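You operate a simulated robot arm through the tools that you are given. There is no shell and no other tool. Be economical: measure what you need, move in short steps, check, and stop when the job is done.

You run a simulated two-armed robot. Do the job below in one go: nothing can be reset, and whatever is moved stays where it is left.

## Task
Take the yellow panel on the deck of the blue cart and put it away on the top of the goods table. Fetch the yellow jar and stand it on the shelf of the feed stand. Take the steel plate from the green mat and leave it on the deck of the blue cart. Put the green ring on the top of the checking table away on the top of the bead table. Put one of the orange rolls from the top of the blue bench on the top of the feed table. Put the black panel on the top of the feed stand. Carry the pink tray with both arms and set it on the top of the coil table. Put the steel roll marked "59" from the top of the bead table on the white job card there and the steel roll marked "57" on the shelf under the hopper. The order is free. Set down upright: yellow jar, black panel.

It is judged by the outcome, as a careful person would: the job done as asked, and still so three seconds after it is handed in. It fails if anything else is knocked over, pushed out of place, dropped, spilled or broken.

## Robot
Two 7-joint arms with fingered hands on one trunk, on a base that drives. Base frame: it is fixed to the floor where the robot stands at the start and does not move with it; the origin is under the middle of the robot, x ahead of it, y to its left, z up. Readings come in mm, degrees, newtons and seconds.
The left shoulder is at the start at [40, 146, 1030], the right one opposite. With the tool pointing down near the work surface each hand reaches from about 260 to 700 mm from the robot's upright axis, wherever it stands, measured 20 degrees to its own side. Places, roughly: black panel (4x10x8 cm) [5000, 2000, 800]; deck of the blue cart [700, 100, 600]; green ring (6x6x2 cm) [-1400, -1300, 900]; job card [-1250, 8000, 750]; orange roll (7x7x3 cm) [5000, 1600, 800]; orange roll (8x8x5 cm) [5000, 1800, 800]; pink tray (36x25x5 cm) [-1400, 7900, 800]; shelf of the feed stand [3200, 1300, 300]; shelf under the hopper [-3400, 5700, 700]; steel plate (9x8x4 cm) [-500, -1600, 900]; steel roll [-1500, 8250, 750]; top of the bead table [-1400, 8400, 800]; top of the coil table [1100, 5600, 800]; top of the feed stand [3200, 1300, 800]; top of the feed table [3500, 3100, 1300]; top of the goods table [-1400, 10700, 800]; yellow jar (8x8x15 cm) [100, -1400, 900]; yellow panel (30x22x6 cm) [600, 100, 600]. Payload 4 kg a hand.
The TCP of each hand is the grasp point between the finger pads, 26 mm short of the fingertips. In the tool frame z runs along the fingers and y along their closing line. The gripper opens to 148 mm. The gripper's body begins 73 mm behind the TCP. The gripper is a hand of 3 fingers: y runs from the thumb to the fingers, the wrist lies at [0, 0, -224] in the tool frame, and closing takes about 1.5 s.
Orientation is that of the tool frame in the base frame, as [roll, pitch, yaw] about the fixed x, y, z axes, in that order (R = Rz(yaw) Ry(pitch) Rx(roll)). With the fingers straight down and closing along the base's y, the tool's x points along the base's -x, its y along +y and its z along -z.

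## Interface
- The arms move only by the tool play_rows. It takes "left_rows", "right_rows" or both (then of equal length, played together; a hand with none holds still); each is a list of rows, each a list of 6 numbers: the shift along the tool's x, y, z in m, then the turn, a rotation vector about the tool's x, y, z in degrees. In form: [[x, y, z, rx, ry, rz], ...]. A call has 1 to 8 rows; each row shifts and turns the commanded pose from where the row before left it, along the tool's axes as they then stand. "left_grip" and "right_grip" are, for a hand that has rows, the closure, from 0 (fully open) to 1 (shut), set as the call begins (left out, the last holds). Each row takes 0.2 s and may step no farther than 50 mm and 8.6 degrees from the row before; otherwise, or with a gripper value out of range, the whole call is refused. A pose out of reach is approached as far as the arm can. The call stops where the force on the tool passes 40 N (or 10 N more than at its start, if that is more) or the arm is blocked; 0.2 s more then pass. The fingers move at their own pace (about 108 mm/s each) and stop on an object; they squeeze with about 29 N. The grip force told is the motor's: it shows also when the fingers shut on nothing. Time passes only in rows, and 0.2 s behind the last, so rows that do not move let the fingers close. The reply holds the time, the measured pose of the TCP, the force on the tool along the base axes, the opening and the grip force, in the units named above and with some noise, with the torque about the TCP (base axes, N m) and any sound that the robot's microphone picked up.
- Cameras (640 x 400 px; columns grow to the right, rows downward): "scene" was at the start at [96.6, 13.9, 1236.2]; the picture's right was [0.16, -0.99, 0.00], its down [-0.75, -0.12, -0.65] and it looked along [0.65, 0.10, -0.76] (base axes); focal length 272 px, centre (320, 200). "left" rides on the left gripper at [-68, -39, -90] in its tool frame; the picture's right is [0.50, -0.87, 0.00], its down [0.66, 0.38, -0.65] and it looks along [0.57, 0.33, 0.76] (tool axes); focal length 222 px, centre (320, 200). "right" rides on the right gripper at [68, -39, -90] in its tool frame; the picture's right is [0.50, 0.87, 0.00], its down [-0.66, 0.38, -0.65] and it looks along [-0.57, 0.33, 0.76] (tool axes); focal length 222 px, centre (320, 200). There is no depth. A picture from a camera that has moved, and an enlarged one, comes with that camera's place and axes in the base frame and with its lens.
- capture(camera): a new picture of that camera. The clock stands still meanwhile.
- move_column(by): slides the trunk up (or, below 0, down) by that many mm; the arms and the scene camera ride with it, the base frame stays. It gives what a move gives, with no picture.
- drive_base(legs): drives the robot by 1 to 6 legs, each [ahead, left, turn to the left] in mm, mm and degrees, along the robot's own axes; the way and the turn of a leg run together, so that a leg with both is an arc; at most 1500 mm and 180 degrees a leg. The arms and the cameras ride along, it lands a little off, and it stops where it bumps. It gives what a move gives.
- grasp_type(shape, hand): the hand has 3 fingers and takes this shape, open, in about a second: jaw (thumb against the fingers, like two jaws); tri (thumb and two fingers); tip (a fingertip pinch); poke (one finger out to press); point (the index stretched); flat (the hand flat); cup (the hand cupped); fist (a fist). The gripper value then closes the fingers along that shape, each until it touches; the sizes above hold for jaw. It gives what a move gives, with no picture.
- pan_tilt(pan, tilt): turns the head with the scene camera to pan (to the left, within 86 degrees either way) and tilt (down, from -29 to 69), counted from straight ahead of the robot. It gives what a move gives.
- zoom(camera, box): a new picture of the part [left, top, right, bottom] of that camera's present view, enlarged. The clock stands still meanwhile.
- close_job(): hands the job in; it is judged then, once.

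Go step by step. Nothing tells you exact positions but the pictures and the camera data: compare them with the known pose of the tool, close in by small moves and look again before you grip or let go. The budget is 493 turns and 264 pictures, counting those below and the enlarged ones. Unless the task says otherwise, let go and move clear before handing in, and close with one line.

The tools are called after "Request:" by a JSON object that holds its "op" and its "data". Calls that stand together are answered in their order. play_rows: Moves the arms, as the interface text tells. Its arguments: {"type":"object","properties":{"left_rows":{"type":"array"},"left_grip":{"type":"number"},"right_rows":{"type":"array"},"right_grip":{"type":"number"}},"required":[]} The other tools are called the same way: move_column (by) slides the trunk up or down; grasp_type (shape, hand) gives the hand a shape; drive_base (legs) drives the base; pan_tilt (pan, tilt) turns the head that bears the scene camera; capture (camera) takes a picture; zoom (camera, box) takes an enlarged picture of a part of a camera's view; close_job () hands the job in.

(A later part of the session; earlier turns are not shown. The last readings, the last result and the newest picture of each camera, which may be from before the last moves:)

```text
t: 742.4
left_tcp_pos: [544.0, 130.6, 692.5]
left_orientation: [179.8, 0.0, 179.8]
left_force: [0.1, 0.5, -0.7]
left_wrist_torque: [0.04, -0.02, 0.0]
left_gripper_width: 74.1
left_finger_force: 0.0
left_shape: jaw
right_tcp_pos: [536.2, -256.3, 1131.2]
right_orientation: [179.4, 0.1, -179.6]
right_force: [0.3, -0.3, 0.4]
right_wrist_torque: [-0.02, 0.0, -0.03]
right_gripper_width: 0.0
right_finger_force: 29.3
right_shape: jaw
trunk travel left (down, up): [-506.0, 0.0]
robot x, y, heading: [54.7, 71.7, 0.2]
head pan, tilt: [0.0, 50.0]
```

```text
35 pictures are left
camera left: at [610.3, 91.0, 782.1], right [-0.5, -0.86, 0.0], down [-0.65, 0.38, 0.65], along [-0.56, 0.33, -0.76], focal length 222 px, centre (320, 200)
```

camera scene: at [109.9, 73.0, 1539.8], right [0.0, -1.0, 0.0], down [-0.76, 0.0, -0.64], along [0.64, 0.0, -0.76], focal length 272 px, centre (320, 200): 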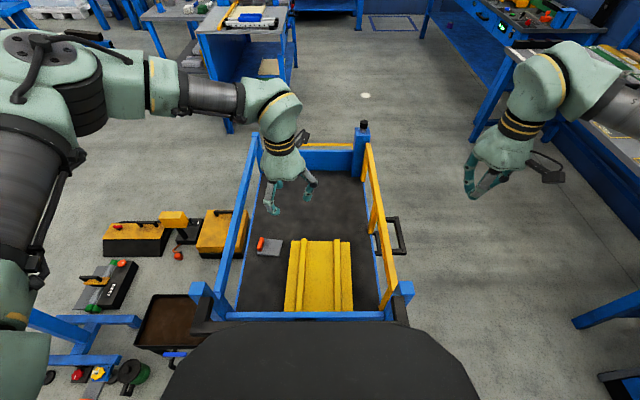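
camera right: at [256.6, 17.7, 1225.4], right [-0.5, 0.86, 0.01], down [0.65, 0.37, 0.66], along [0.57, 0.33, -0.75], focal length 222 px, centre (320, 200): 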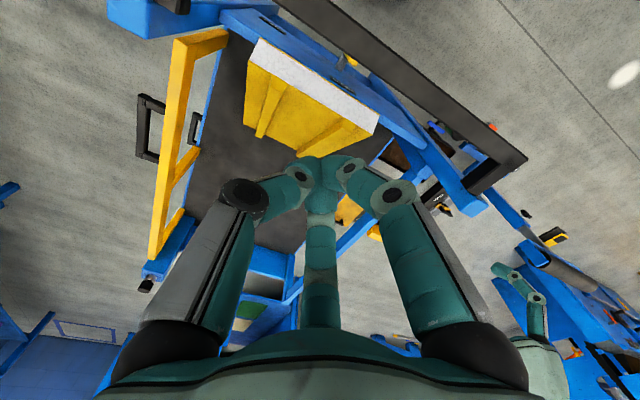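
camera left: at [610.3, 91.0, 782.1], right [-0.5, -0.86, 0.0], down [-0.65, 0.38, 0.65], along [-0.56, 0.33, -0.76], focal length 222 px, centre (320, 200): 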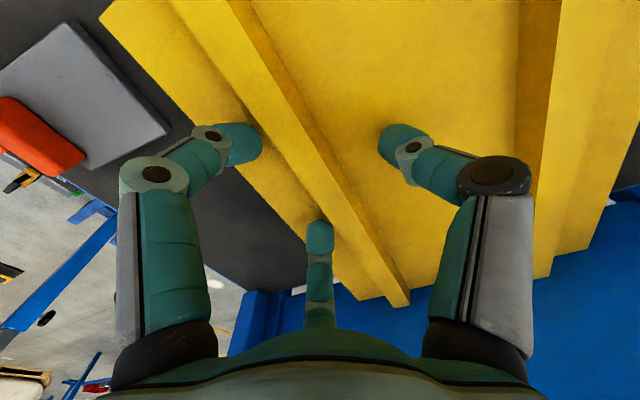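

Request:
{"op": "play_rows", "data": {"left_rows": [[0, 0, 0.003, 0, 0, 0], [0, 0, 0, 0, 0, 0], [0, 0, 0, 0, 0, 0], [0, 0, 0, 0, 0, 0], [0, 0, 0, 0, 0, 0]], "left_grip": 1}}

Request:
{"op": "play_rows", "data": {"right_rows": [[0.01, 0.045, 0, 0, 0, 0], [0.01, 0.045, 0, 0, 0, 0], [0.01, 0.045, 0, 0, 0, 0], [0.01, 0.045, 0, 0, 0, 0], [0.01, 0.045, 0.01, 0, 0, 0], [0.015, 0.043, 0.01, 0, 0, 0]], "right_grip": 0.5}}

Request:
{"op": "play_rows", "data": {"right_rows": [[0.006, 0, 0.049, 0, 0, 0], [0.006, 0, 0.049, 0, 0, 0], [0.004, 0, 0.049, 0, 0, 0], [0, 0, 0.049, 0, 0, 0], [0, 0, 0.049, 0, 0, 0], [0, 0, 0.049, 0, 0, 0], [0, 0, 0.03, 0, 0, 0]]}}

Request:
{"op": "capture", "data": {"camera": "right"}}

```text
t: 743.5
left_tcp_pos: [542.6, 130.4, 690.8]
left_orientation: [179.8, 0.1, 179.8]
left_force: [-0.2, -0.6, 13.5]
left_wrist_torque: [0.01, -0.04, -0.08]
left_gripper_width: 15.4
left_finger_force: 29.3
left_shape: jaw
right_tcp_pos: [535.3, -256.3, 1132.4]
right_orientation: [179.5, 0.1, -179.7]
right_force: [0.4, -1.1, 0.1]
right_wrist_torque: [0.0, -0.04, -0.01]
right_gripper_width: 0.1
right_finger_force: 29.2
right_shape: jaw
trunk travel left (down, up): [-506.0, 0.0]
robot x, y, heading: [54.7, 69.7, -0.1]
head pan, tilt: [0.0, 50.0]
```

```text
t: 745.0
left_tcp_pos: [542.3, 131.2, 689.1]
left_orientation: [179.9, 0.3, 179.9]
left_force: [3.4, -4.2, 18.2]
left_wrist_torque: [-0.04, -0.09, -0.02]
left_gripper_width: 15.5
left_finger_force: 28.6
left_shape: jaw
right_tcp_pos: [470.6, 8.9, 1116.3]
right_orientation: [179.7, 0.3, -179.8]
right_force: [0.5, -0.3, 0.4]
right_wrist_torque: [0.02, -0.01, 0.02]
right_gripper_width: 73.6
right_finger_force: 0.1
right_shape: jaw
trunk travel left (down, up): [-506.0, 0.0]
robot x, y, heading: [56.8, 71.4, -0.2]
head pan, tilt: [0.0, 50.0]
```

```text
t: 746.5
left_tcp_pos: [540.9, 130.2, 690.1]
left_orientation: [179.8, 0.2, 179.7]
left_force: [3.6, -3.1, 19.3]
left_wrist_torque: [0.0, -0.1, -0.05]
left_gripper_width: 15.6
left_finger_force: 28.7
left_shape: jaw
right_tcp_pos: [454.6, 13.1, 791.8]
right_orientation: [179.5, 0.1, -179.6]
right_force: [-0.6, -0.9, 0.9]
right_wrist_torque: [-0.01, -0.01, -0.01]
right_gripper_width: 73.9
right_finger_force: 0.2
right_shape: jaw
trunk travel left (down, up): [-506.0, 0.0]
robot x, y, heading: [54.8, 67.0, -0.1]
head pan, tilt: [0.0, 50.0]
```

```text
34 pictures are left
camera right: at [387.1, -27.9, 882.5], right [-0.51, 0.86, 0.01], down [0.65, 0.38, 0.66], along [0.57, 0.34, -0.75], focal length 222 px, centre (320, 200)
```

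right: 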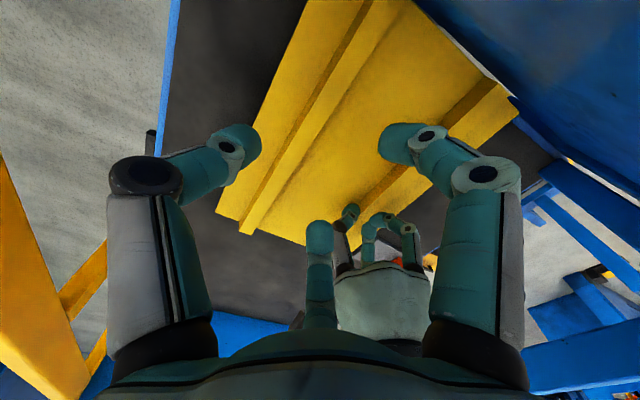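

Request:
{"op": "play_rows", "data": {"right_rows": [[0, 0, 0.04, 0, 0, 0], [0, 0, 0.03, 0, 0, 0], [0, 0, 0.02, 0, 0, 0], [0, 0, 0.008, 0, 0, 0], [0, 0, 0, 0, 0, 0]]}}

Request:
{"op": "capture", "data": {"camera": "right"}}

```text
t: 747.4
left_tcp_pos: [543.9, 126.3, 688.6]
left_orientation: [179.5, -0.2, -180.0]
left_force: [-3.8, -2.9, 26.5]
left_wrist_torque: [0.0, 0.09, -0.13]
left_gripper_width: 15.0
left_finger_force: 28.9
left_shape: jaw
right_tcp_pos: [476.4, -9.4, 706.1]
right_orientation: [-179.5, 1.4, 178.9]
right_force: [0.0, -0.4, 0.6]
right_wrist_torque: [0.04, 0.04, 0.01]
right_gripper_width: 74.0
right_finger_force: 0.1
right_shape: jaw
trunk travel left (down, up): [-506.0, 0.0]
robot x, y, heading: [55.9, 69.9, -0.4]
head pan, tilt: [0.0, 50.0]
stopped in row 4 (left hand): the force on the tool passed its limit at 45 N (the readings are from after the stop); the commanded pose is now the measured one
```

```text
33 pictures are left
camera right: at [405.6, -47.1, 796.6], right [-0.48, 0.88, -0.02], down [0.65, 0.37, 0.67], along [0.59, 0.31, -0.74], focal length 222 px, centre (320, 200)
```

right: 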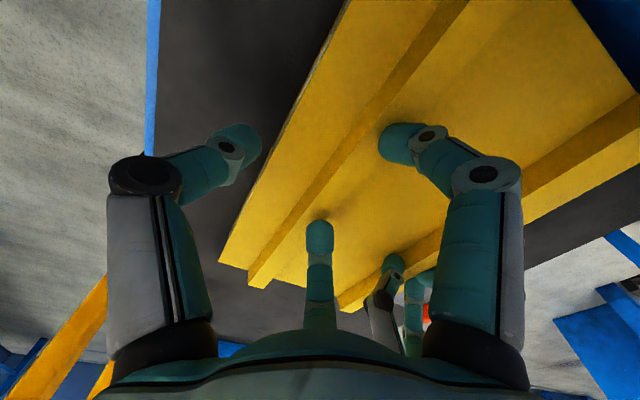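

Request:
{"op": "capture", "data": {"camera": "scene"}}

```text
32 pictures are left
camera scene: at [156.9, 64.7, 1538.5], right [0.0, -1.0, 0.0], down [-0.77, 0.0, -0.64], along [0.64, 0.0, -0.77], focal length 272 px, centre (320, 200)
```

scene: 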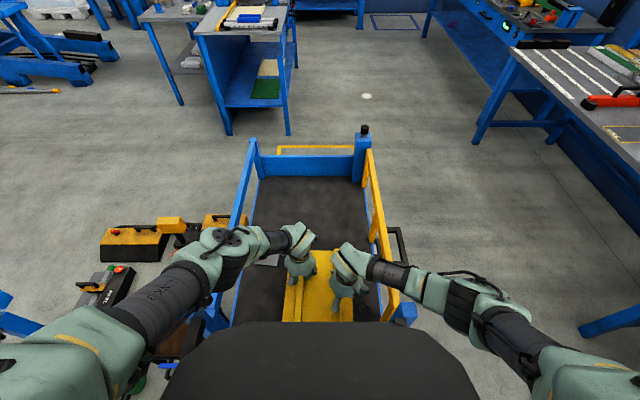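

The right elbow fouled the cart's front corner. I'll release, rise, and shift the base left and back for straighter arms.

Request:
{"op": "play_rows", "data": {"left_rows": [[0, 0, 0, 0, 0, 0], [0, 0, 0, 0, 0, 0], [0, 0, -0.04, 0, 0, 0], [0, 0, -0.04, 0, 0, 0], [0, 0, -0.04, 0, 0, 0]], "right_rows": [[0, 0, -0.01, 0, 0, 0], [0, 0, -0.04, 0, 0, 0], [0, 0, -0.04, 0, 0, 0], [0, 0, -0.04, 0, 0, 0], [0, 0, -0.045, 0, 0, 0]], "left_grip": 0.5, "right_grip": 0.5}}

Request:
{"op": "play_rows", "data": {"left_rows": [[0, 0, -0.045, 0, 0, 0], [0, 0, -0.045, 0, 0, 0], [0, 0, -0.045, 0, 0, 0], [0, 0, -0.045, 0, 0, 0], [0, 0, -0.04, 0, 0, 0]], "right_rows": [[0, 0, -0.045, 0, 0, 0], [0, 0, -0.045, 0, 0, 0], [0, 0, -0.045, 0, 0, 0], [0, 0, -0.045, 0, 0, 0], [0, 0, 0, 0, -1.4, 1]]}}

Request:
{"op": "drive_base", "data": {"legs": [[-95, 60, 0.3]]}}

```text
t: 748.6
left_tcp_pos: [542.5, 132.9, 808.4]
left_orientation: [179.5, -0.2, -179.8]
left_force: [-0.4, 0.0, 0.5]
left_wrist_torque: [-0.03, 0.0, 0.03]
left_gripper_width: 73.7
left_finger_force: 0.1
left_shape: jaw
right_tcp_pos: [468.2, 3.3, 882.8]
right_orientation: [-179.8, 1.2, 179.5]
right_force: [-0.1, 0.1, 0.3]
right_wrist_torque: [-0.02, 0.01, 0.02]
right_gripper_width: 74.2
right_finger_force: 0.0
right_shape: jaw
trunk travel left (down, up): [-506.0, 0.0]
robot x, y, heading: [56.9, 70.8, -0.2]
head pan, tilt: [0.0, 50.0]
```

```text
t: 749.8
left_tcp_pos: [541.0, 126.1, 1028.2]
left_orientation: [179.4, -0.3, -179.9]
left_force: [0.9, 0.7, -0.2]
left_wrist_torque: [0.0, -0.06, 0.0]
left_gripper_width: 73.4
left_finger_force: 0.0
left_shape: jaw
right_tcp_pos: [461.1, 2.5, 1063.9]
right_orientation: [-180.0, 2.7, 178.5]
right_force: [0.2, 0.5, -0.7]
right_wrist_torque: [-0.01, -0.02, 0.01]
right_gripper_width: 73.9
right_finger_force: 0.1
right_shape: jaw
trunk travel left (down, up): [-506.0, 0.0]
robot x, y, heading: [58.2, 72.2, 0.0]
head pan, tilt: [0.0, 50.0]
```

```text
t: 751.0
left_tcp_pos: [451.3, 187.4, 1026.7]
left_orientation: [179.4, -0.5, -179.6]
left_force: [0.2, 0.4, 0.4]
left_wrist_torque: [0.01, 0.0, 0.01]
left_gripper_width: 73.5
left_finger_force: 0.0
left_shape: jaw
right_tcp_pos: [373.0, 63.3, 1061.1]
right_orientation: [179.9, 2.6, 178.8]
right_force: [0.3, -0.2, 0.4]
right_wrist_torque: [0.0, 0.04, 0.02]
right_gripper_width: 74.1
right_finger_force: 0.0
right_shape: jaw
trunk travel left (down, up): [-506.0, 0.0]
robot x, y, heading: [-32.7, 127.2, 0.2]
head pan, tilt: [0.0, 50.0]
```

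Request:
{"op": "move_column", "data": {"by": -60}}

Request:
{"op": "play_rows", "data": {"left_rows": [[-0.0123, -0.0095, 0.036, 0, 0, 0], [-0.0123, -0.0095, 0.036, 0, 0, 0], [-0.0123, -0.0095, 0.036, 0, 0, 0], [-0.0123, -0.0095, 0.036, 0, 0, 0], [-0.0123, -0.0095, 0.036, 0, 0, 0], [-0.0123, -0.0095, 0.036, 0, 0, 0]], "right_rows": [[-0.012, -0.0085, 0.03, 0, 2.6, -1.2], [-0.012, -0.0085, 0.03, 0, 0, 0], [-0.012, -0.0085, 0.03, 0, 0, 0], [-0.012, -0.0085, 0.03, 0, 0, 0], [-0.012, -0.0085, 0.03, 0, 0, 0], [-0.012, -0.0085, 0.03, 0, 0, 0]]}}

Request:
{"op": "capture", "data": {"camera": "left"}}

```text
t: 752.0
left_tcp_pos: [449.9, 187.4, 969.3]
left_orientation: [179.5, -0.4, -179.6]
left_force: [-0.6, 0.6, -0.9]
left_wrist_torque: [-0.03, -0.01, -0.03]
left_gripper_width: 73.5
left_finger_force: 0.0
left_shape: jaw
right_tcp_pos: [370.4, 63.2, 1003.5]
right_orientation: [179.9, 2.8, 178.8]
right_force: [-0.3, -0.2, -0.1]
right_wrist_torque: [-0.01, 0.04, 0.02]
right_gripper_width: 74.0
right_finger_force: 0.0
right_shape: jaw
trunk travel left (down, up): [-446.0, 60.0]
robot x, y, heading: [-34.3, 128.6, 0.2]
head pan, tilt: [0.0, 50.0]
```

```text
t: 753.4
left_tcp_pos: [521.1, 132.6, 751.9]
left_orientation: [179.4, -0.4, -179.8]
left_force: [0.2, -0.5, 0.4]
left_wrist_torque: [-0.03, 0.03, -0.02]
left_gripper_width: 73.9
left_finger_force: 0.0
left_shape: jaw
right_tcp_pos: [445.2, 10.0, 824.5]
right_orientation: [-179.9, 0.1, -180.0]
right_force: [-0.6, 0.1, -0.1]
right_wrist_torque: [0.0, -0.02, 0.01]
right_gripper_width: 74.1
right_finger_force: 0.0
right_shape: jaw
trunk travel left (down, up): [-446.0, 60.0]
robot x, y, heading: [-33.2, 127.4, 0.4]
head pan, tilt: [0.0, 50.0]
```

```text
31 pictures are left
camera left: at [590.6, 92.7, 841.1], right [-0.5, -0.87, 0.0], down [-0.65, 0.37, 0.66], along [-0.57, 0.33, -0.75], focal length 222 px, centre (320, 200)
```

left: 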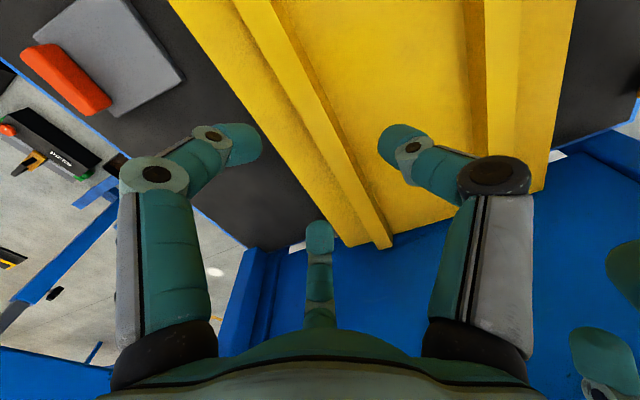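

Request:
{"op": "play_rows", "data": {"left_rows": [[0, -0.003, 0.03, 0, 0, 0], [0, -0.001, 0.02, 0, 0, 0], [0, 0, 0.01, 0, 0, 0], [0, 0, 0, 0, 0, 0]]}}

Request:
{"op": "play_rows", "data": {"left_rows": [[0, 0, 0.002, 0, 0, 0], [0, 0, 0, 0, 0, 0], [0, 0, 0, 0, 0, 0], [0, 0, 0, 0, 0, 0], [0, 0, 0, 0, 0, 0]], "left_grip": 1}}

Request:
{"op": "play_rows", "data": {"right_rows": [[0, 0, 0.03, 0, 0, 0], [0, 0, 0.03, 0, 0, 0], [0, 0, 0.03, 0, 0, 0], [0, 0, 0.025, 0, 0, 0]]}}

Request:
{"op": "capture", "data": {"camera": "right"}}

```text
t: 754.4
left_tcp_pos: [501.8, 133.5, 702.7]
left_orientation: [179.5, -0.3, -179.6]
left_force: [-0.6, -0.5, 1.7]
left_wrist_torque: [0.02, 0.0, -0.02]
left_gripper_width: 73.7
left_finger_force: 0.1
left_shape: jaw
left hand out of reach, approached as far as the arm can: row 1, 2, 3
right_tcp_pos: [445.8, 10.7, 824.1]
right_orientation: [180.0, 0.2, -179.9]
right_force: [0.0, 0.5, 0.4]
right_wrist_torque: [0.0, 0.03, -0.04]
right_gripper_width: 74.2
right_finger_force: 0.1
right_shape: jaw
trunk travel left (down, up): [-446.0, 60.0]
robot x, y, heading: [-34.4, 128.3, 0.2]
head pan, tilt: [0.0, 50.0]
```

```text
t: 755.6
left_tcp_pos: [500.6, 131.5, 700.2]
left_orientation: [179.4, -0.5, -179.5]
left_force: [-1.2, -1.6, 0.8]
left_wrist_torque: [-0.06, 0.02, -0.02]
left_gripper_width: 8.7
left_finger_force: 28.9
left_shape: jaw
right_tcp_pos: [445.1, 11.0, 825.5]
right_orientation: [179.9, 0.1, -180.0]
right_force: [0.5, 0.0, -0.5]
right_wrist_torque: [0.02, 0.01, 0.01]
right_gripper_width: 73.7
right_finger_force: 0.1
right_shape: jaw
trunk travel left (down, up): [-446.0, 60.0]
robot x, y, heading: [-37.3, 128.7, 0.0]
head pan, tilt: [0.0, 50.0]
```

```text
t: 756.8
left_tcp_pos: [499.4, 130.7, 699.0]
left_orientation: [179.6, -0.2, -179.8]
left_force: [0.9, 0.8, 0.1]
left_wrist_torque: [-0.01, 0.08, 0.01]
left_gripper_width: 8.6
left_finger_force: 29.2
left_shape: jaw
right_tcp_pos: [502.9, -4.9, 761.8]
right_orientation: [-179.9, 6.6, 178.1]
right_force: [0.9, -0.1, 0.9]
right_wrist_torque: [0.06, 0.08, 0.0]
right_gripper_width: 74.0
right_finger_force: 0.1
right_shape: jaw
trunk travel left (down, up): [-446.0, 60.0]
robot x, y, heading: [-33.8, 123.8, -0.3]
head pan, tilt: [0.0, 50.0]
stopped in row 4 (right hand): the arm was blocked; the commanded pose is now the measured one
```

```text
30 pictures are left
camera right: at [424.3, -41.8, 845.1], right [-0.47, 0.88, -0.06], down [0.59, 0.36, 0.72], along [0.66, 0.3, -0.69], focal length 222 px, centre (320, 200)
```

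right: 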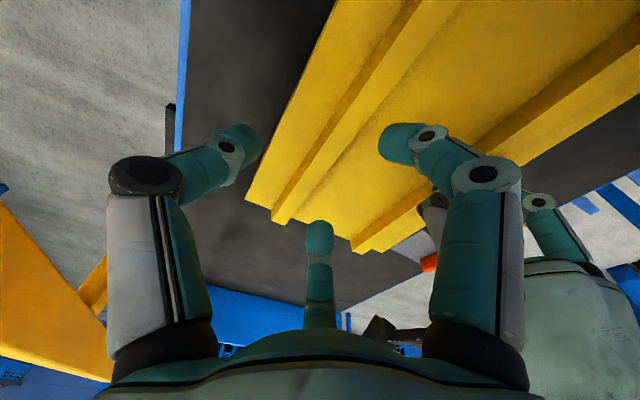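

The near hand can't clear the bar there. I'll raise the right hand and use the left grip to slide the panel forward by driving ahead.

Request:
{"op": "play_rows", "data": {"right_rows": [[0, 0, -0.04, 0, 0, 0], [0, 0, -0.045, 0, 0, 0], [0, 0, -0.045, 0, 0, 0], [0, 0, -0.045, 0, 0, 0], [0, 0, -0.045, 0, 0, 0], [0, -0.04, -0.02, 0, 4, 0], [0, -0.045, 0, 0, 2.6, 0]]}}

Request:
{"op": "move_column", "data": {"by": -8}}

Request:
{"op": "drive_base", "data": {"legs": [[100, -40, 0]]}}

Request:
{"op": "capture", "data": {"camera": "scene"}}

```text
t: 758.4
left_tcp_pos: [499.9, 128.6, 700.6]
left_orientation: [179.4, -0.3, -179.8]
left_force: [0.6, 0.1, -0.4]
left_wrist_torque: [0.0, -0.04, 0.0]
left_gripper_width: 8.4
left_finger_force: 29.3
left_shape: jaw
right_tcp_pos: [474.8, -88.7, 997.1]
right_orientation: [179.9, -0.9, 178.6]
right_force: [0.0, -0.5, 0.0]
right_wrist_torque: [-0.02, -0.01, 0.02]
right_gripper_width: 74.0
right_finger_force: 0.0
right_shape: jaw
trunk travel left (down, up): [-446.0, 60.0]
robot x, y, heading: [-34.4, 125.4, 0.1]
head pan, tilt: [0.0, 50.0]
```

```text
t: 758.9
left_tcp_pos: [502.3, 130.1, 695.9]
left_orientation: [179.4, 0.3, -179.8]
left_force: [-4.0, 3.6, 40.9]
left_wrist_torque: [0.05, 0.08, -0.01]
left_gripper_width: 9.3
left_finger_force: 28.8
left_shape: jaw
right_tcp_pos: [472.5, -88.0, 989.1]
right_orientation: [179.9, -0.6, 178.4]
right_force: [0.0, 0.2, 0.3]
right_wrist_torque: [-0.02, -0.02, 0.01]
right_gripper_width: 73.9
right_finger_force: 0.1
right_shape: jaw
trunk travel left (down, up): [-438.0, 68.0]
robot x, y, heading: [-35.8, 126.4, -0.2]
head pan, tilt: [0.0, 50.0]
```

```text
t: 760.1
left_tcp_pos: [599.7, 92.7, 692.4]
left_orientation: [179.5, -0.3, -179.7]
left_force: [0.4, -0.7, 0.4]
left_wrist_torque: [0.02, 0.01, 0.04]
left_gripper_width: 8.8
left_finger_force: 29.2
left_shape: jaw
right_tcp_pos: [575.2, -125.4, 989.0]
right_orientation: [180.0, -0.9, 178.7]
right_force: [0.4, 0.2, 0.8]
right_wrist_torque: [0.01, -0.01, 0.01]
right_gripper_width: 74.2
right_finger_force: 0.0
right_shape: jaw
trunk travel left (down, up): [-438.0, 68.0]
robot x, y, heading: [62.9, 87.7, 0.0]
head pan, tilt: [0.0, 50.0]
```

```text
29 pictures are left
camera scene: at [160.6, 88.8, 1472.5], right [0.0, -1.0, 0.0], down [-0.77, 0.0, -0.64], along [0.64, 0.0, -0.77], focal length 272 px, centre (320, 200)
```

scene: 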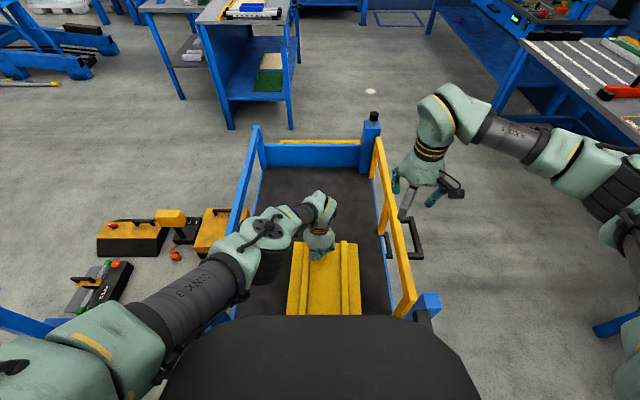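

Request:
{"op": "capture", "data": {"camera": "left"}}

```text
28 pictures are left
camera left: at [668.3, 53.0, 781.9], right [-0.49, -0.87, -0.01], down [-0.65, 0.37, 0.66], along [-0.57, 0.33, -0.75], focal length 222 px, centre (320, 200)
```

left: 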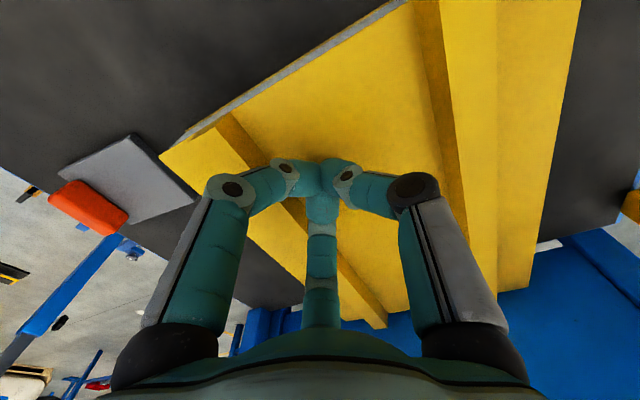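

Request:
{"op": "play_rows", "data": {"left_rows": [[0, 0, -0.045, 0, 0, 0], [0.035, 0.015, 0, 0, 0, 0], [0.035, 0.02, 0, 0, 0, 0], [0.01, 0.007, 0, 0, 0, 0]], "left_grip": 0.5}}

Request:
{"op": "capture", "data": {"camera": "left"}}

```text
t: 761.1
left_tcp_pos: [520.5, 133.5, 739.0]
left_orientation: [179.5, -0.3, -179.7]
left_force: [0.3, 0.4, 0.2]
left_wrist_torque: [0.0, 0.01, 0.01]
left_gripper_width: 73.6
left_finger_force: 0.0
left_shape: jaw
right_tcp_pos: [574.7, -125.6, 988.0]
right_orientation: [-180.0, -0.8, 178.8]
right_force: [0.6, 0.3, -0.4]
right_wrist_torque: [0.01, 0.0, 0.02]
right_gripper_width: 74.0
right_finger_force: 0.0
right_shape: jaw
trunk travel left (down, up): [-438.0, 68.0]
robot x, y, heading: [62.9, 86.6, 0.1]
head pan, tilt: [0.0, 50.0]
```

```text
27 pictures are left
camera left: at [589.0, 93.7, 828.4], right [-0.49, -0.87, -0.01], down [-0.65, 0.37, 0.66], along [-0.57, 0.33, -0.75], focal length 222 px, centre (320, 200)
```

left: 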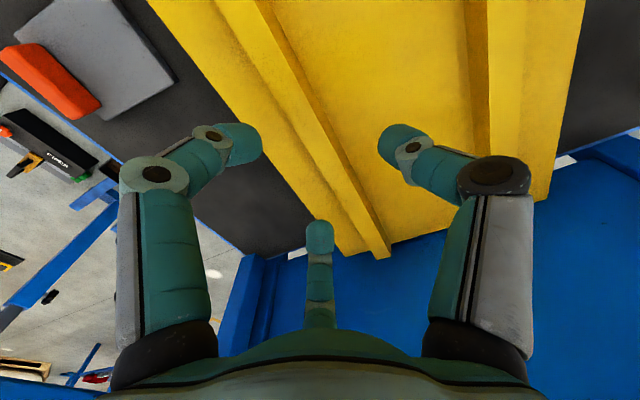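

Request:
{"op": "play_rows", "data": {"left_rows": [[0, 0, 0.03, 0, 0, 0], [0, 0, 0.015, 0, 0, 0], [0, 0, 0.005, 0, 0, 0], [0, 0, 0, 0, 0, 0]]}}

Request:
{"op": "play_rows", "data": {"left_rows": [[0, 0, 0, 0, 0, 0], [0, 0, 0, 0, 0, 0], [0, 0, 0, 0, 0, 0], [0, 0, 0, 0, 0, 0], [0, 0, 0, 0, 0, 0]], "left_grip": 1}}

Request:
{"op": "play_rows", "data": {"left_rows": [[-0.02, 0, -0.001, 0, 0, 0], [-0.02, 0, 0, 0, 0, 0], [-0.02, 0, 0, 0, 0, 0], [-0.02, 0, 0, 0, 0, 0], [-0.02, 0, 0, 0, 0, 0]]}}

```text
t: 762.1
left_tcp_pos: [520.8, 132.8, 686.7]
left_orientation: [179.5, -0.3, -179.6]
left_force: [0.3, 0.0, 1.1]
left_wrist_torque: [0.04, -0.03, 0.02]
left_gripper_width: 73.5
left_finger_force: 0.0
left_shape: jaw
right_tcp_pos: [574.9, -125.0, 988.2]
right_orientation: [179.9, -0.7, 178.8]
right_force: [-0.6, 0.0, 0.7]
right_wrist_torque: [-0.01, 0.01, 0.02]
right_gripper_width: 73.9
right_finger_force: 0.1
right_shape: jaw
trunk travel left (down, up): [-438.0, 68.0]
robot x, y, heading: [66.0, 87.7, 0.3]
head pan, tilt: [0.0, 50.0]
```

```text
t: 763.3
left_tcp_pos: [521.1, 129.3, 690.6]
left_orientation: [179.5, -0.1, -179.7]
left_force: [-0.6, -7.5, 34.7]
left_wrist_torque: [-0.41, -0.02, 0.06]
left_gripper_width: 8.3
left_finger_force: 29.1
left_shape: jaw
right_tcp_pos: [573.3, -125.5, 990.1]
right_orientation: [179.9, -0.6, 178.6]
right_force: [0.7, -0.7, 1.0]
right_wrist_torque: [0.02, 0.02, 0.0]
right_gripper_width: 74.0
right_finger_force: 0.0
right_shape: jaw
trunk travel left (down, up): [-438.0, 68.0]
robot x, y, heading: [66.5, 83.9, 0.2]
head pan, tilt: [0.0, 50.0]
```

```text
t: 763.6
left_tcp_pos: [521.7, 130.1, 691.0]
left_orientation: [179.8, -0.7, -179.6]
left_force: [-10.0, 1.1, 26.6]
left_wrist_torque: [0.09, 0.2, 0.03]
left_gripper_width: 7.4
left_finger_force: 29.0
left_shape: jaw
right_tcp_pos: [573.0, -125.7, 989.5]
right_orientation: [179.9, -0.7, 178.7]
right_force: [-0.3, -0.1, -0.1]
right_wrist_torque: [-0.04, -0.04, 0.03]
right_gripper_width: 73.7
right_finger_force: 0.0
right_shape: jaw
trunk travel left (down, up): [-438.0, 68.0]
robot x, y, heading: [61.3, 86.6, 0.3]
head pan, tilt: [0.0, 50.0]
stopped in row 1 (left hand): the force on the tool passed its limit at 52 N (the readings are from after the stop); the commanded pose is now the measured one
```

Request:
{"op": "capture", "data": {"camera": "left"}}

```text
26 pictures are left
camera left: at [590.4, 90.5, 779.6], right [-0.49, -0.87, 0.0], down [-0.65, 0.37, 0.66], along [-0.58, 0.33, -0.75], focal length 222 px, centre (320, 200)
```

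left: 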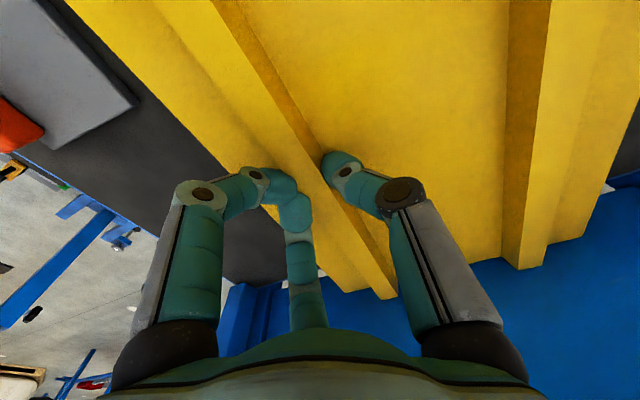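

Request:
{"op": "play_rows", "data": {"left_rows": [[0, 0, -0.005, 0, 0, 0], [0, 0, -0.003, 0, 0, 0], [0, 0, 0, 0, 0, 0]]}}

Request:
{"op": "play_rows", "data": {"left_rows": [[-0.012, 0, 0, 0, 0, 0], [-0.015, 0, 0, 0, 0, 0], [-0.015, 0, 0, 0, 0, 0], [-0.015, 0, 0, 0, 0, 0], [-0.015, 0, 0, 0, 0, 0], [-0.015, 0, 0, 0, 0, 0], [-0.01, 0, 0, 0, 0, 0]]}}

Request:
{"op": "capture", "data": {"camera": "scene"}}

```text
t: 764.4
left_tcp_pos: [523.4, 131.3, 695.4]
left_orientation: [179.6, -0.8, -179.8]
left_force: [-0.6, -0.4, 0.5]
left_wrist_torque: [0.04, 0.0, 0.07]
left_gripper_width: 5.9
left_finger_force: 29.7
left_shape: jaw
right_tcp_pos: [576.2, -125.6, 988.0]
right_orientation: [179.9, -0.9, 178.7]
right_force: [-0.3, -0.5, -0.2]
right_wrist_torque: [0.01, -0.01, -0.03]
right_gripper_width: 74.1
right_finger_force: 0.0
right_shape: jaw
trunk travel left (down, up): [-438.0, 68.0]
robot x, y, heading: [63.3, 87.4, 0.0]
head pan, tilt: [0.0, 50.0]
```

```text
t: 766.0
left_tcp_pos: [614.7, 131.1, 696.4]
left_orientation: [179.7, -0.7, -179.7]
left_force: [-0.5, -0.3, 0.2]
left_wrist_torque: [0.01, 0.0, -0.07]
left_gripper_width: 5.5
left_finger_force: 29.3
left_shape: jaw
left hand out of reach, approached as far as the arm can: row 7
right_tcp_pos: [576.0, -124.3, 987.8]
right_orientation: [179.8, -0.8, 178.6]
right_force: [0.0, 0.8, -0.7]
right_wrist_torque: [0.02, 0.01, 0.01]
right_gripper_width: 74.0
right_finger_force: 0.0
right_shape: jaw
trunk travel left (down, up): [-438.0, 68.0]
robot x, y, heading: [65.0, 88.3, 0.3]
head pan, tilt: [0.0, 50.0]
```

```text
25 pictures are left
camera scene: at [161.9, 88.1, 1472.4], right [0.0, -1.0, 0.0], down [-0.77, 0.0, -0.64], along [0.64, 0.0, -0.77], focal length 272 px, centre (320, 200)
```

scene: 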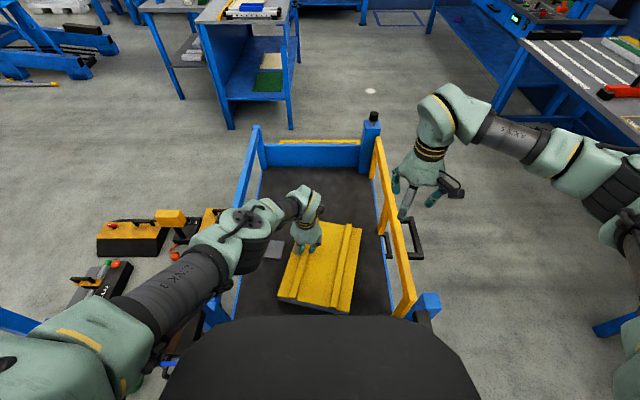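

The panel slid forward and turned slightly. I'll bring the right hand onto the right rib, aligned to it.

Request:
{"op": "play_rows", "data": {"right_rows": [[0.01, 0.044, 0, 0, -0.8, 5], [0.01, 0.044, 0, 0, 0, 5], [0.005, 0.04, 0.02, 0, 0, 1], [0, 0, 0.045, 0, 0, 0], [0, 0, 0.045, 0, 0, 0], [0, 0, 0.045, 0, 0, 0], [0, 0, 0.045, 0, 0, 0]]}}

Request:
{"op": "capture", "data": {"camera": "right"}}

```text
t: 767.6
left_tcp_pos: [616.4, 129.8, 696.2]
left_orientation: [179.6, -0.8, -179.8]
left_force: [-0.2, -0.2, 0.5]
left_wrist_torque: [0.02, 0.02, -0.06]
left_gripper_width: 5.5
left_finger_force: 28.9
left_shape: jaw
right_tcp_pos: [566.3, 3.3, 786.4]
right_orientation: [-180.0, -0.1, 167.7]
right_force: [-0.4, 0.4, 0.0]
right_wrist_torque: [-0.03, 0.0, -0.02]
right_gripper_width: 73.8
right_finger_force: 0.0
right_shape: jaw
trunk travel left (down, up): [-438.0, 68.0]
robot x, y, heading: [62.2, 84.5, 0.2]
head pan, tilt: [0.0, 50.0]
```

```text
24 pictures are left
camera right: at [491.8, -21.9, 878.4], right [-0.3, 0.95, 0.0], down [0.72, 0.23, 0.65], along [0.62, 0.2, -0.76], focal length 222 px, centre (320, 200)
```

right: 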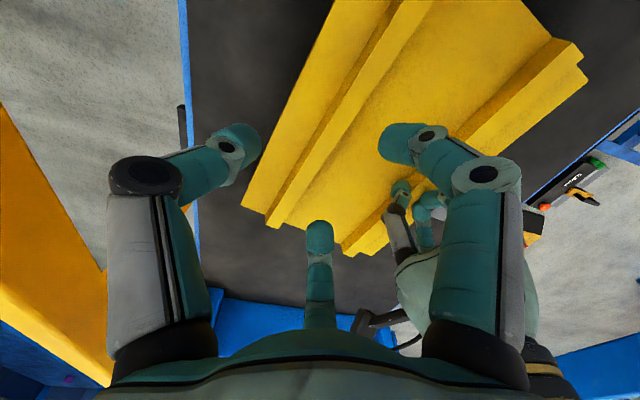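

Request:
{"op": "play_rows", "data": {"right_rows": [[0.03, 0.007, 0, 0, 0, 0], [0.008, 0.007, 0.02, 0, 0, 0], [0, 0, 0.03, 0, 0, 0], [0, 0, 0.03, 0, 0, 0], [0, 0, 0.012, 0, 0, 0], [0, 0, 0, 0, 0, 0]]}}

Request:
{"op": "capture", "data": {"camera": "right"}}

```text
t: 769.0
left_tcp_pos: [615.3, 128.2, 698.0]
left_orientation: [179.7, -0.8, -179.7]
left_force: [0.5, -0.1, 0.8]
left_wrist_torque: [0.01, 0.02, -0.04]
left_gripper_width: 5.6
left_finger_force: 29.1
left_shape: jaw
right_tcp_pos: [530.1, 21.8, 695.8]
right_orientation: [-180.0, -0.1, 167.6]
right_force: [0.1, 0.1, -0.8]
right_wrist_torque: [0.02, 0.0, 0.0]
right_gripper_width: 74.1
right_finger_force: 0.1
right_shape: jaw
trunk travel left (down, up): [-438.0, 68.0]
robot x, y, heading: [65.7, 86.4, 0.3]
head pan, tilt: [0.0, 50.0]
```

```text
23 pictures are left
camera right: at [456.4, -0.5, 787.8], right [-0.3, 0.95, 0.0], down [0.72, 0.23, 0.65], along [0.62, 0.2, -0.76], focal length 222 px, centre (320, 200)
```

right: 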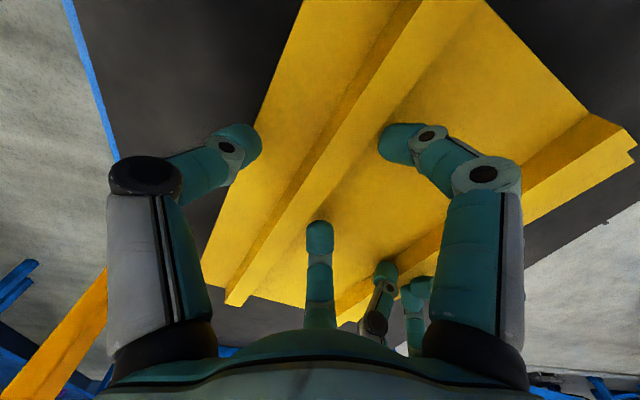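

Request:
{"op": "play_rows", "data": {"right_rows": [[0, 0, 0.007, 0, 0, 0], [0, 0, 0, 0, 0, 0], [0, 0, 0, 0, 0, 0], [0, 0, 0, 0, 0, 0], [0, 0, 0, 0, 0, 0], [0, 0, 0, 0, 0, 0]], "right_grip": 1}}

Request:
{"op": "capture", "data": {"camera": "scene"}}

```text
t: 770.4
left_tcp_pos: [615.1, 128.1, 697.1]
left_orientation: [179.4, -0.8, -179.6]
left_force: [0.7, 1.7, -7.2]
left_wrist_torque: [0.06, 0.04, -0.01]
left_gripper_width: 5.3
left_finger_force: 29.0
left_shape: jaw
right_tcp_pos: [532.9, 21.1, 689.3]
right_orientation: [179.6, 0.0, 167.4]
right_force: [-1.4, -5.8, 29.1]
right_wrist_torque: [-0.22, 0.03, -0.01]
right_gripper_width: 14.2
right_finger_force: 28.6
right_shape: jaw
trunk travel left (down, up): [-438.0, 68.0]
robot x, y, heading: [63.2, 85.6, 0.0]
head pan, tilt: [0.0, 50.0]
```

```text
22 pictures are left
camera scene: at [161.7, 80.3, 1472.5], right [0.0, -1.0, -0.01], down [-0.77, 0.0, -0.64], along [0.64, 0.01, -0.77], focal length 272 px, centre (320, 200)
```

scene: 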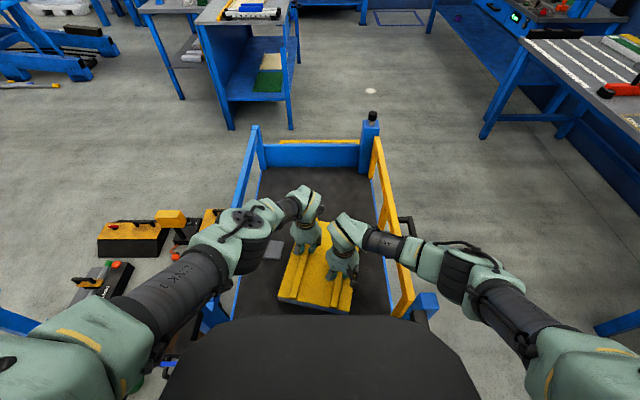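

The left grip is shallow, so I'll open it, align it with the rib, lower, and close again.

Request:
{"op": "play_rows", "data": {"left_rows": [[0, 0, 0, 0, 0, 0], [0, 0, 0, 0, 0, 0], [0.01, 0, 0, 0, 0, 6], [0.005, 0, 0, 0, 0, 6], [0, 0, 0, 0, 0, 0]], "left_grip": 0.5}}

Request:
{"op": "capture", "data": {"camera": "left"}}

```text
t: 771.6
left_tcp_pos: [600.6, 126.9, 698.4]
left_orientation: [179.4, -0.7, 168.2]
left_force: [4.1, -2.8, 14.7]
left_wrist_torque: [0.26, 0.24, -0.03]
left_gripper_width: 70.2
left_finger_force: 0.0
left_shape: jaw
right_tcp_pos: [530.6, 20.5, 689.7]
right_orientation: [179.6, 0.0, 167.6]
right_force: [0.4, -3.5, 15.4]
right_wrist_torque: [-0.22, 0.01, 0.02]
right_gripper_width: 13.8
right_finger_force: 29.5
right_shape: jaw
trunk travel left (down, up): [-438.0, 68.0]
robot x, y, heading: [65.3, 83.6, 0.2]
head pan, tilt: [0.0, 50.0]
```

```text
21 pictures are left
camera left: at [660.5, 74.5, 786.7], right [-0.67, -0.75, 0.0], down [-0.56, 0.5, 0.67], along [-0.5, 0.44, -0.75], focal length 222 px, centre (320, 200)
```

left: 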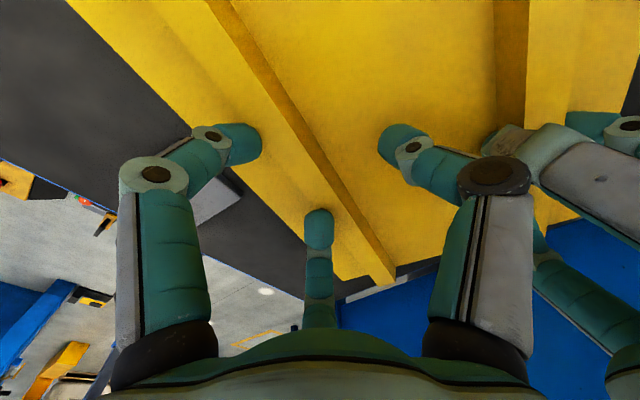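

Request:
{"op": "play_rows", "data": {"left_rows": [[0, 0, -0.012, 0, 0, 0], [0, 0.016, 0, 0, 0, 0], [0, 0, 0.012, 0, 0, 0], [0, 0, 0.006, 0, 0, 0], [0, 0, 0, 0, 0, 0]]}}

Request:
{"op": "play_rows", "data": {"left_rows": [[0, 0, 0, 0, 0, 0], [0, 0, 0, 0, 0, 0], [0, 0, 0, 0, 0, 0], [0, 0, 0, 0, 0, 0], [0, 0, 0, 0, 0, 0]], "left_grip": 1}}

Request:
{"op": "capture", "data": {"camera": "left"}}

```text
t: 772.8
left_tcp_pos: [603.9, 144.1, 691.5]
left_orientation: [179.6, -0.8, 168.2]
left_force: [0.2, 0.1, 0.4]
left_wrist_torque: [0.0, 0.0, -0.01]
left_gripper_width: 73.6
left_finger_force: 0.0
left_shape: jaw
right_tcp_pos: [531.9, 21.2, 689.6]
right_orientation: [179.7, 0.1, 167.6]
right_force: [1.2, -3.5, 20.4]
right_wrist_torque: [-0.16, -0.05, 0.0]
right_gripper_width: 13.7
right_finger_force: 28.8
right_shape: jaw
trunk travel left (down, up): [-438.0, 68.0]
robot x, y, heading: [63.2, 87.8, 0.2]
head pan, tilt: [0.0, 50.0]
```

```text
t: 774.0
left_tcp_pos: [603.0, 144.3, 691.8]
left_orientation: [179.5, -0.7, 168.3]
left_force: [-0.7, 1.4, 2.9]
left_wrist_torque: [0.12, -0.03, -0.03]
left_gripper_width: 20.0
left_finger_force: 29.3
left_shape: jaw
right_tcp_pos: [531.5, 20.9, 690.3]
right_orientation: [179.7, 0.0, 167.5]
right_force: [3.2, -3.7, 21.4]
right_wrist_torque: [-0.18, -0.06, 0.0]
right_gripper_width: 13.6
right_finger_force: 28.7
right_shape: jaw
trunk travel left (down, up): [-438.0, 68.0]
robot x, y, heading: [64.6, 86.2, 0.2]
head pan, tilt: [0.0, 50.0]
```

```text
20 pictures are left
camera left: at [663.0, 91.2, 780.8], right [-0.67, -0.75, 0.0], down [-0.56, 0.5, 0.67], along [-0.5, 0.44, -0.75], focal length 222 px, centre (320, 200)
```

left: 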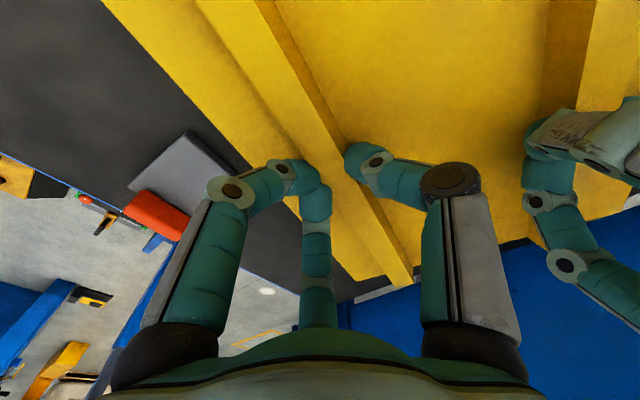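

Both grips look good. I'll lift with the trunk first and check.

Request:
{"op": "move_column", "data": {"by": 68}}

Request:
{"op": "play_rows", "data": {"left_rows": [[0, 0, -0.03, 0, 0, 0], [0, 0, -0.03, 0, 0, 0], [0, 0, -0.03, 0, 0, 0], [0, 0, -0.03, 0, 0, 0]], "right_rows": [[0, 0, -0.03, 0, 0, 0], [0, 0, -0.03, 0, 0, 0], [0, 0, -0.03, 0, 0, 0], [0, 0, -0.03, 0, 0, 0]]}}

Request:
{"op": "capture", "data": {"camera": "scene"}}

```text
t: 775.1
left_tcp_pos: [603.4, 148.1, 757.8]
left_orientation: [179.8, -0.8, 168.3]
left_force: [1.7, 1.8, -4.2]
left_wrist_torque: [0.3, -0.09, 0.04]
left_gripper_width: 19.4
left_finger_force: 29.1
left_shape: jaw
right_tcp_pos: [529.2, 26.0, 756.3]
right_orientation: [180.0, -0.1, 167.6]
right_force: [-1.6, -1.3, -1.0]
right_wrist_torque: [-0.03, 0.08, 0.09]
right_gripper_width: 10.9
right_finger_force: 29.2
right_shape: jaw
trunk travel left (down, up): [-506.0, 0.0]
robot x, y, heading: [67.9, 84.5, 0.3]
head pan, tilt: [0.0, 50.0]
```

```text
t: 776.1
left_tcp_pos: [604.7, 148.0, 879.7]
left_orientation: [179.8, -0.7, 168.4]
left_force: [-2.3, -1.8, -5.2]
left_wrist_torque: [0.25, 0.03, -0.03]
left_gripper_width: 19.4
left_finger_force: 29.1
left_shape: jaw
right_tcp_pos: [529.7, 27.2, 875.9]
right_orientation: [180.0, 0.0, 167.7]
right_force: [1.5, 2.3, 0.2]
right_wrist_torque: [0.09, -0.06, -0.03]
right_gripper_width: 11.0
right_finger_force: 29.1
right_shape: jaw
trunk travel left (down, up): [-506.0, 0.0]
robot x, y, heading: [61.5, 87.7, 0.1]
head pan, tilt: [0.0, 50.0]
```

```text
19 pictures are left
camera scene: at [161.6, 88.1, 1539.5], right [0.0, -1.0, 0.0], down [-0.77, 0.0, -0.64], along [0.64, 0.0, -0.77], focal length 272 px, centre (320, 200)
```

scene: 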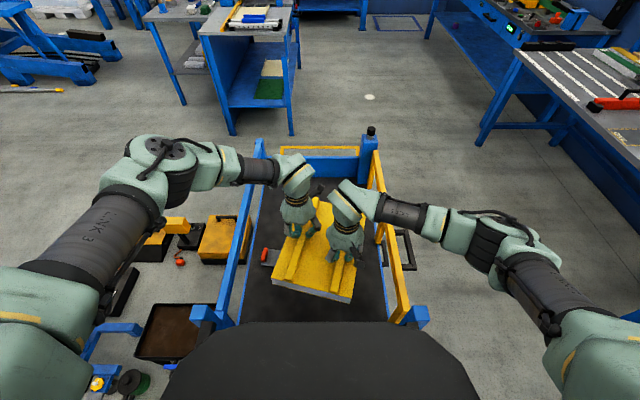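

Request:
{"op": "play_rows", "data": {"left_rows": [[0, 0, -0.035, 0, 0, 0], [0, 0, -0.035, 0, 0, 0], [0, 0, -0.035, 0, 0, 0], [0, 0, -0.035, 0, 0, 0], [0, 0, -0.035, 0, 0, 0], [0, 0, -0.035, 0, 0, 0], [0, 0, -0.035, 0, 0, 0], [0, 0, -0.035, 0, 0, 0]], "right_rows": [[0, 0, -0.035, 0, 0, 0], [0, 0, -0.035, 0, 0, 0], [0, 0, -0.035, 0, 0, 0], [0, 0, -0.035, 0, 0, 0], [0, 0, -0.035, 0, 0, 0], [0, 0, -0.035, 0, 0, 0], [0, 0, -0.035, 0, 0, 0], [0, 0, -0.035, 0, 0, 0]]}}

Request:
{"op": "drive_base", "data": {"legs": [[-150, 0, 0]]}}

Request:
{"op": "capture", "data": {"camera": "scene"}}

```text
t: 777.9
left_tcp_pos: [606.0, 146.1, 1159.4]
left_orientation: [179.8, -0.8, 168.4]
left_force: [-1.7, -1.3, -4.8]
left_wrist_torque: [0.19, 0.0, -0.09]
left_gripper_width: 19.2
left_finger_force: 28.7
left_shape: jaw
right_tcp_pos: [529.2, 26.6, 1154.8]
right_orientation: [-180.0, 0.0, 167.7]
right_force: [2.1, 2.0, -0.4]
right_wrist_torque: [0.08, -0.05, -0.06]
right_gripper_width: 10.9
right_finger_force: 28.6
right_shape: jaw
trunk travel left (down, up): [-506.0, 0.0]
robot x, y, heading: [66.9, 85.6, 0.1]
head pan, tilt: [0.0, 50.0]
```

```text
t: 779.3
left_tcp_pos: [460.6, 146.7, 1155.5]
left_orientation: [179.8, -1.0, 168.4]
left_force: [-1.1, 0.3, -3.8]
left_wrist_torque: [0.23, -0.02, -0.08]
left_gripper_width: 19.4
left_finger_force: 28.9
left_shape: jaw
right_tcp_pos: [384.9, 26.5, 1152.7]
right_orientation: [179.9, -0.3, 167.7]
right_force: [1.2, 1.0, -1.2]
right_wrist_torque: [0.05, 0.0, -0.04]
right_gripper_width: 11.0
right_finger_force: 29.1
right_shape: jaw
trunk travel left (down, up): [-506.0, 0.0]
robot x, y, heading: [-83.6, 87.3, 0.3]
head pan, tilt: [0.0, 50.0]
```

```text
18 pictures are left
camera scene: at [17.3, 87.9, 1539.1], right [0.0, -1.0, 0.0], down [-0.77, 0.0, -0.64], along [0.64, 0.0, -0.77], focal length 272 px, centre (320, 200)
```

scene: 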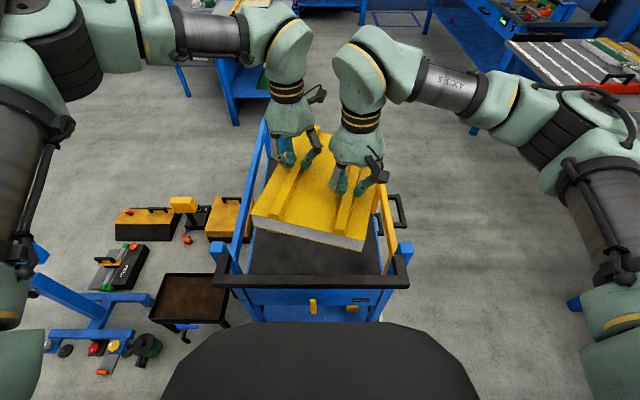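

The panel is clear of the bar. I'll drive the long way to the goods table in stages.

Request:
{"op": "drive_base", "data": {"legs": [[-150, 0, 0], [0, 0, 90], [1200, 0, 0], [1110, 0, 0], [0, 0, 90]]}}

Request:
{"op": "drive_base", "data": {"legs": [[1000, 0, 0], [870, 0, 0], [0, 0, -90]]}}

Request:
{"op": "capture", "data": {"camera": "scene"}}

```text
t: 799.3
left_tcp_pos: [-745.8, 2335.9, 1156.2]
left_orientation: [179.8, -0.7, -12.1]
left_force: [-0.1, -0.4, -3.9]
left_wrist_torque: [-0.2, -0.01, -0.03]
left_gripper_width: 18.9
left_finger_force: 29.0
left_shape: jaw
right_tcp_pos: [-667.5, 2456.3, 1153.8]
right_orientation: [-180.0, -0.1, -12.9]
right_force: [-0.4, -0.1, -0.5]
right_wrist_torque: [-0.05, -0.01, 0.02]
right_gripper_width: 11.0
right_finger_force: 29.0
right_shape: jaw
trunk travel left (down, up): [-506.0, 0.0]
robot x, y, heading: [-203.7, 2394.8, 179.6]
head pan, tilt: [0.0, 50.0]
```

```text
t: 812.5
left_tcp_pos: [-2123.4, 2962.3, 1156.7]
left_orientation: [179.8, -0.9, -103.3]
left_force: [0.0, -0.5, -4.9]
left_wrist_torque: [0.06, 0.21, -0.02]
left_gripper_width: 19.1
left_finger_force: 28.8
left_shape: jaw
right_tcp_pos: [-2005.4, 2881.2, 1154.7]
right_orientation: [-180.0, 0.1, -103.8]
right_force: [-0.9, -0.3, -0.3]
right_wrist_torque: [0.03, 0.02, 0.01]
right_gripper_width: 10.8
right_finger_force: 29.0
right_shape: jaw
trunk travel left (down, up): [-506.0, 0.0]
robot x, y, heading: [-2079.8, 2419.0, 88.7]
head pan, tilt: [0.0, 50.0]
```

```text
17 pictures are left
camera scene: at [-2077.1, 2517.7, 1539.4], right [1.0, -0.02, 0.0], down [-0.02, -0.77, -0.64], along [0.01, 0.64, -0.77], focal length 272 px, centre (320, 200)
```

scene: 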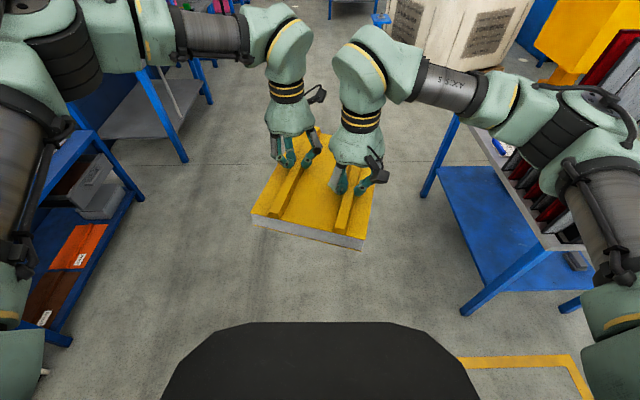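

Request:
{"op": "drive_base", "data": {"legs": [[0, 0, 1.3], [1500, 0, 0], [1500, 0, 0], [1500, 0, 0], [1500, 0, 0], [900, 0, 0]]}}

Request:
{"op": "pan_tilt", "data": {"pan": -20, "tilt": 25}}

Request:
{"op": "capture", "data": {"camera": "scene"}}

```text
t: 837.8
left_tcp_pos: [-2039.9, 8097.5, 1155.2]
left_orientation: [179.4, -1.2, -107.2]
left_force: [0.5, -0.1, -5.0]
left_wrist_torque: [0.03, 0.24, -0.01]
left_gripper_width: 18.9
left_finger_force: 29.3
left_shape: jaw
right_tcp_pos: [-1925.3, 8010.1, 1152.7]
right_orientation: [179.7, -0.3, -107.8]
right_force: [0.6, 0.2, -1.4]
right_wrist_torque: [-0.02, 0.14, 0.05]
right_gripper_width: 10.6
right_finger_force: 28.8
right_shape: jaw
trunk travel left (down, up): [-506.0, 0.0]
robot x, y, heading: [-2037.9, 7550.9, 84.9]
head pan, tilt: [0.0, 50.0]
stopped in leg 5: the robot was blocked; the commanded pose is now the measured one
```

```text
t: 838.6
left_tcp_pos: [-2049.8, 8098.5, 1155.9]
left_orientation: [179.9, -1.0, -107.2]
left_force: [-0.2, 0.0, -4.9]
left_wrist_torque: [0.09, 0.19, -0.02]
left_gripper_width: 18.9
left_finger_force: 29.0
left_shape: jaw
right_tcp_pos: [-1936.1, 8010.8, 1154.0]
right_orientation: [-179.9, -0.1, -107.8]
right_force: [-0.9, -0.5, 0.4]
right_wrist_torque: [0.01, 0.03, 0.0]
right_gripper_width: 10.8
right_finger_force: 29.2
right_shape: jaw
trunk travel left (down, up): [-506.0, 0.0]
robot x, y, heading: [-2039.8, 7552.1, 84.7]
head pan, tilt: [-20.0, 25.0]
```

```text
16 pictures are left
camera scene: at [-2001.0, 7658.4, 1576.8], right [0.9, -0.43, 0.0], down [-0.18, -0.38, -0.91], along [0.39, 0.82, -0.42], focal length 272 px, centre (320, 200)
```

scene: 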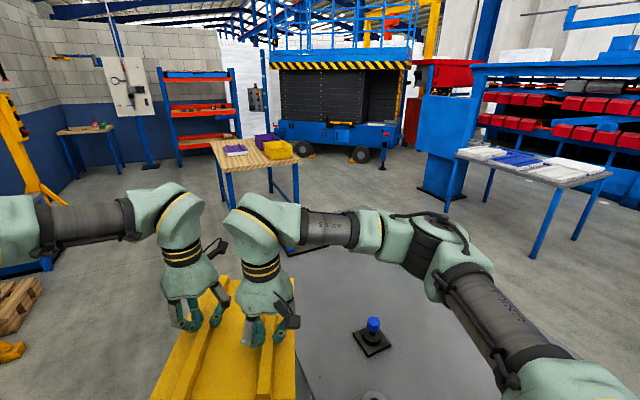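

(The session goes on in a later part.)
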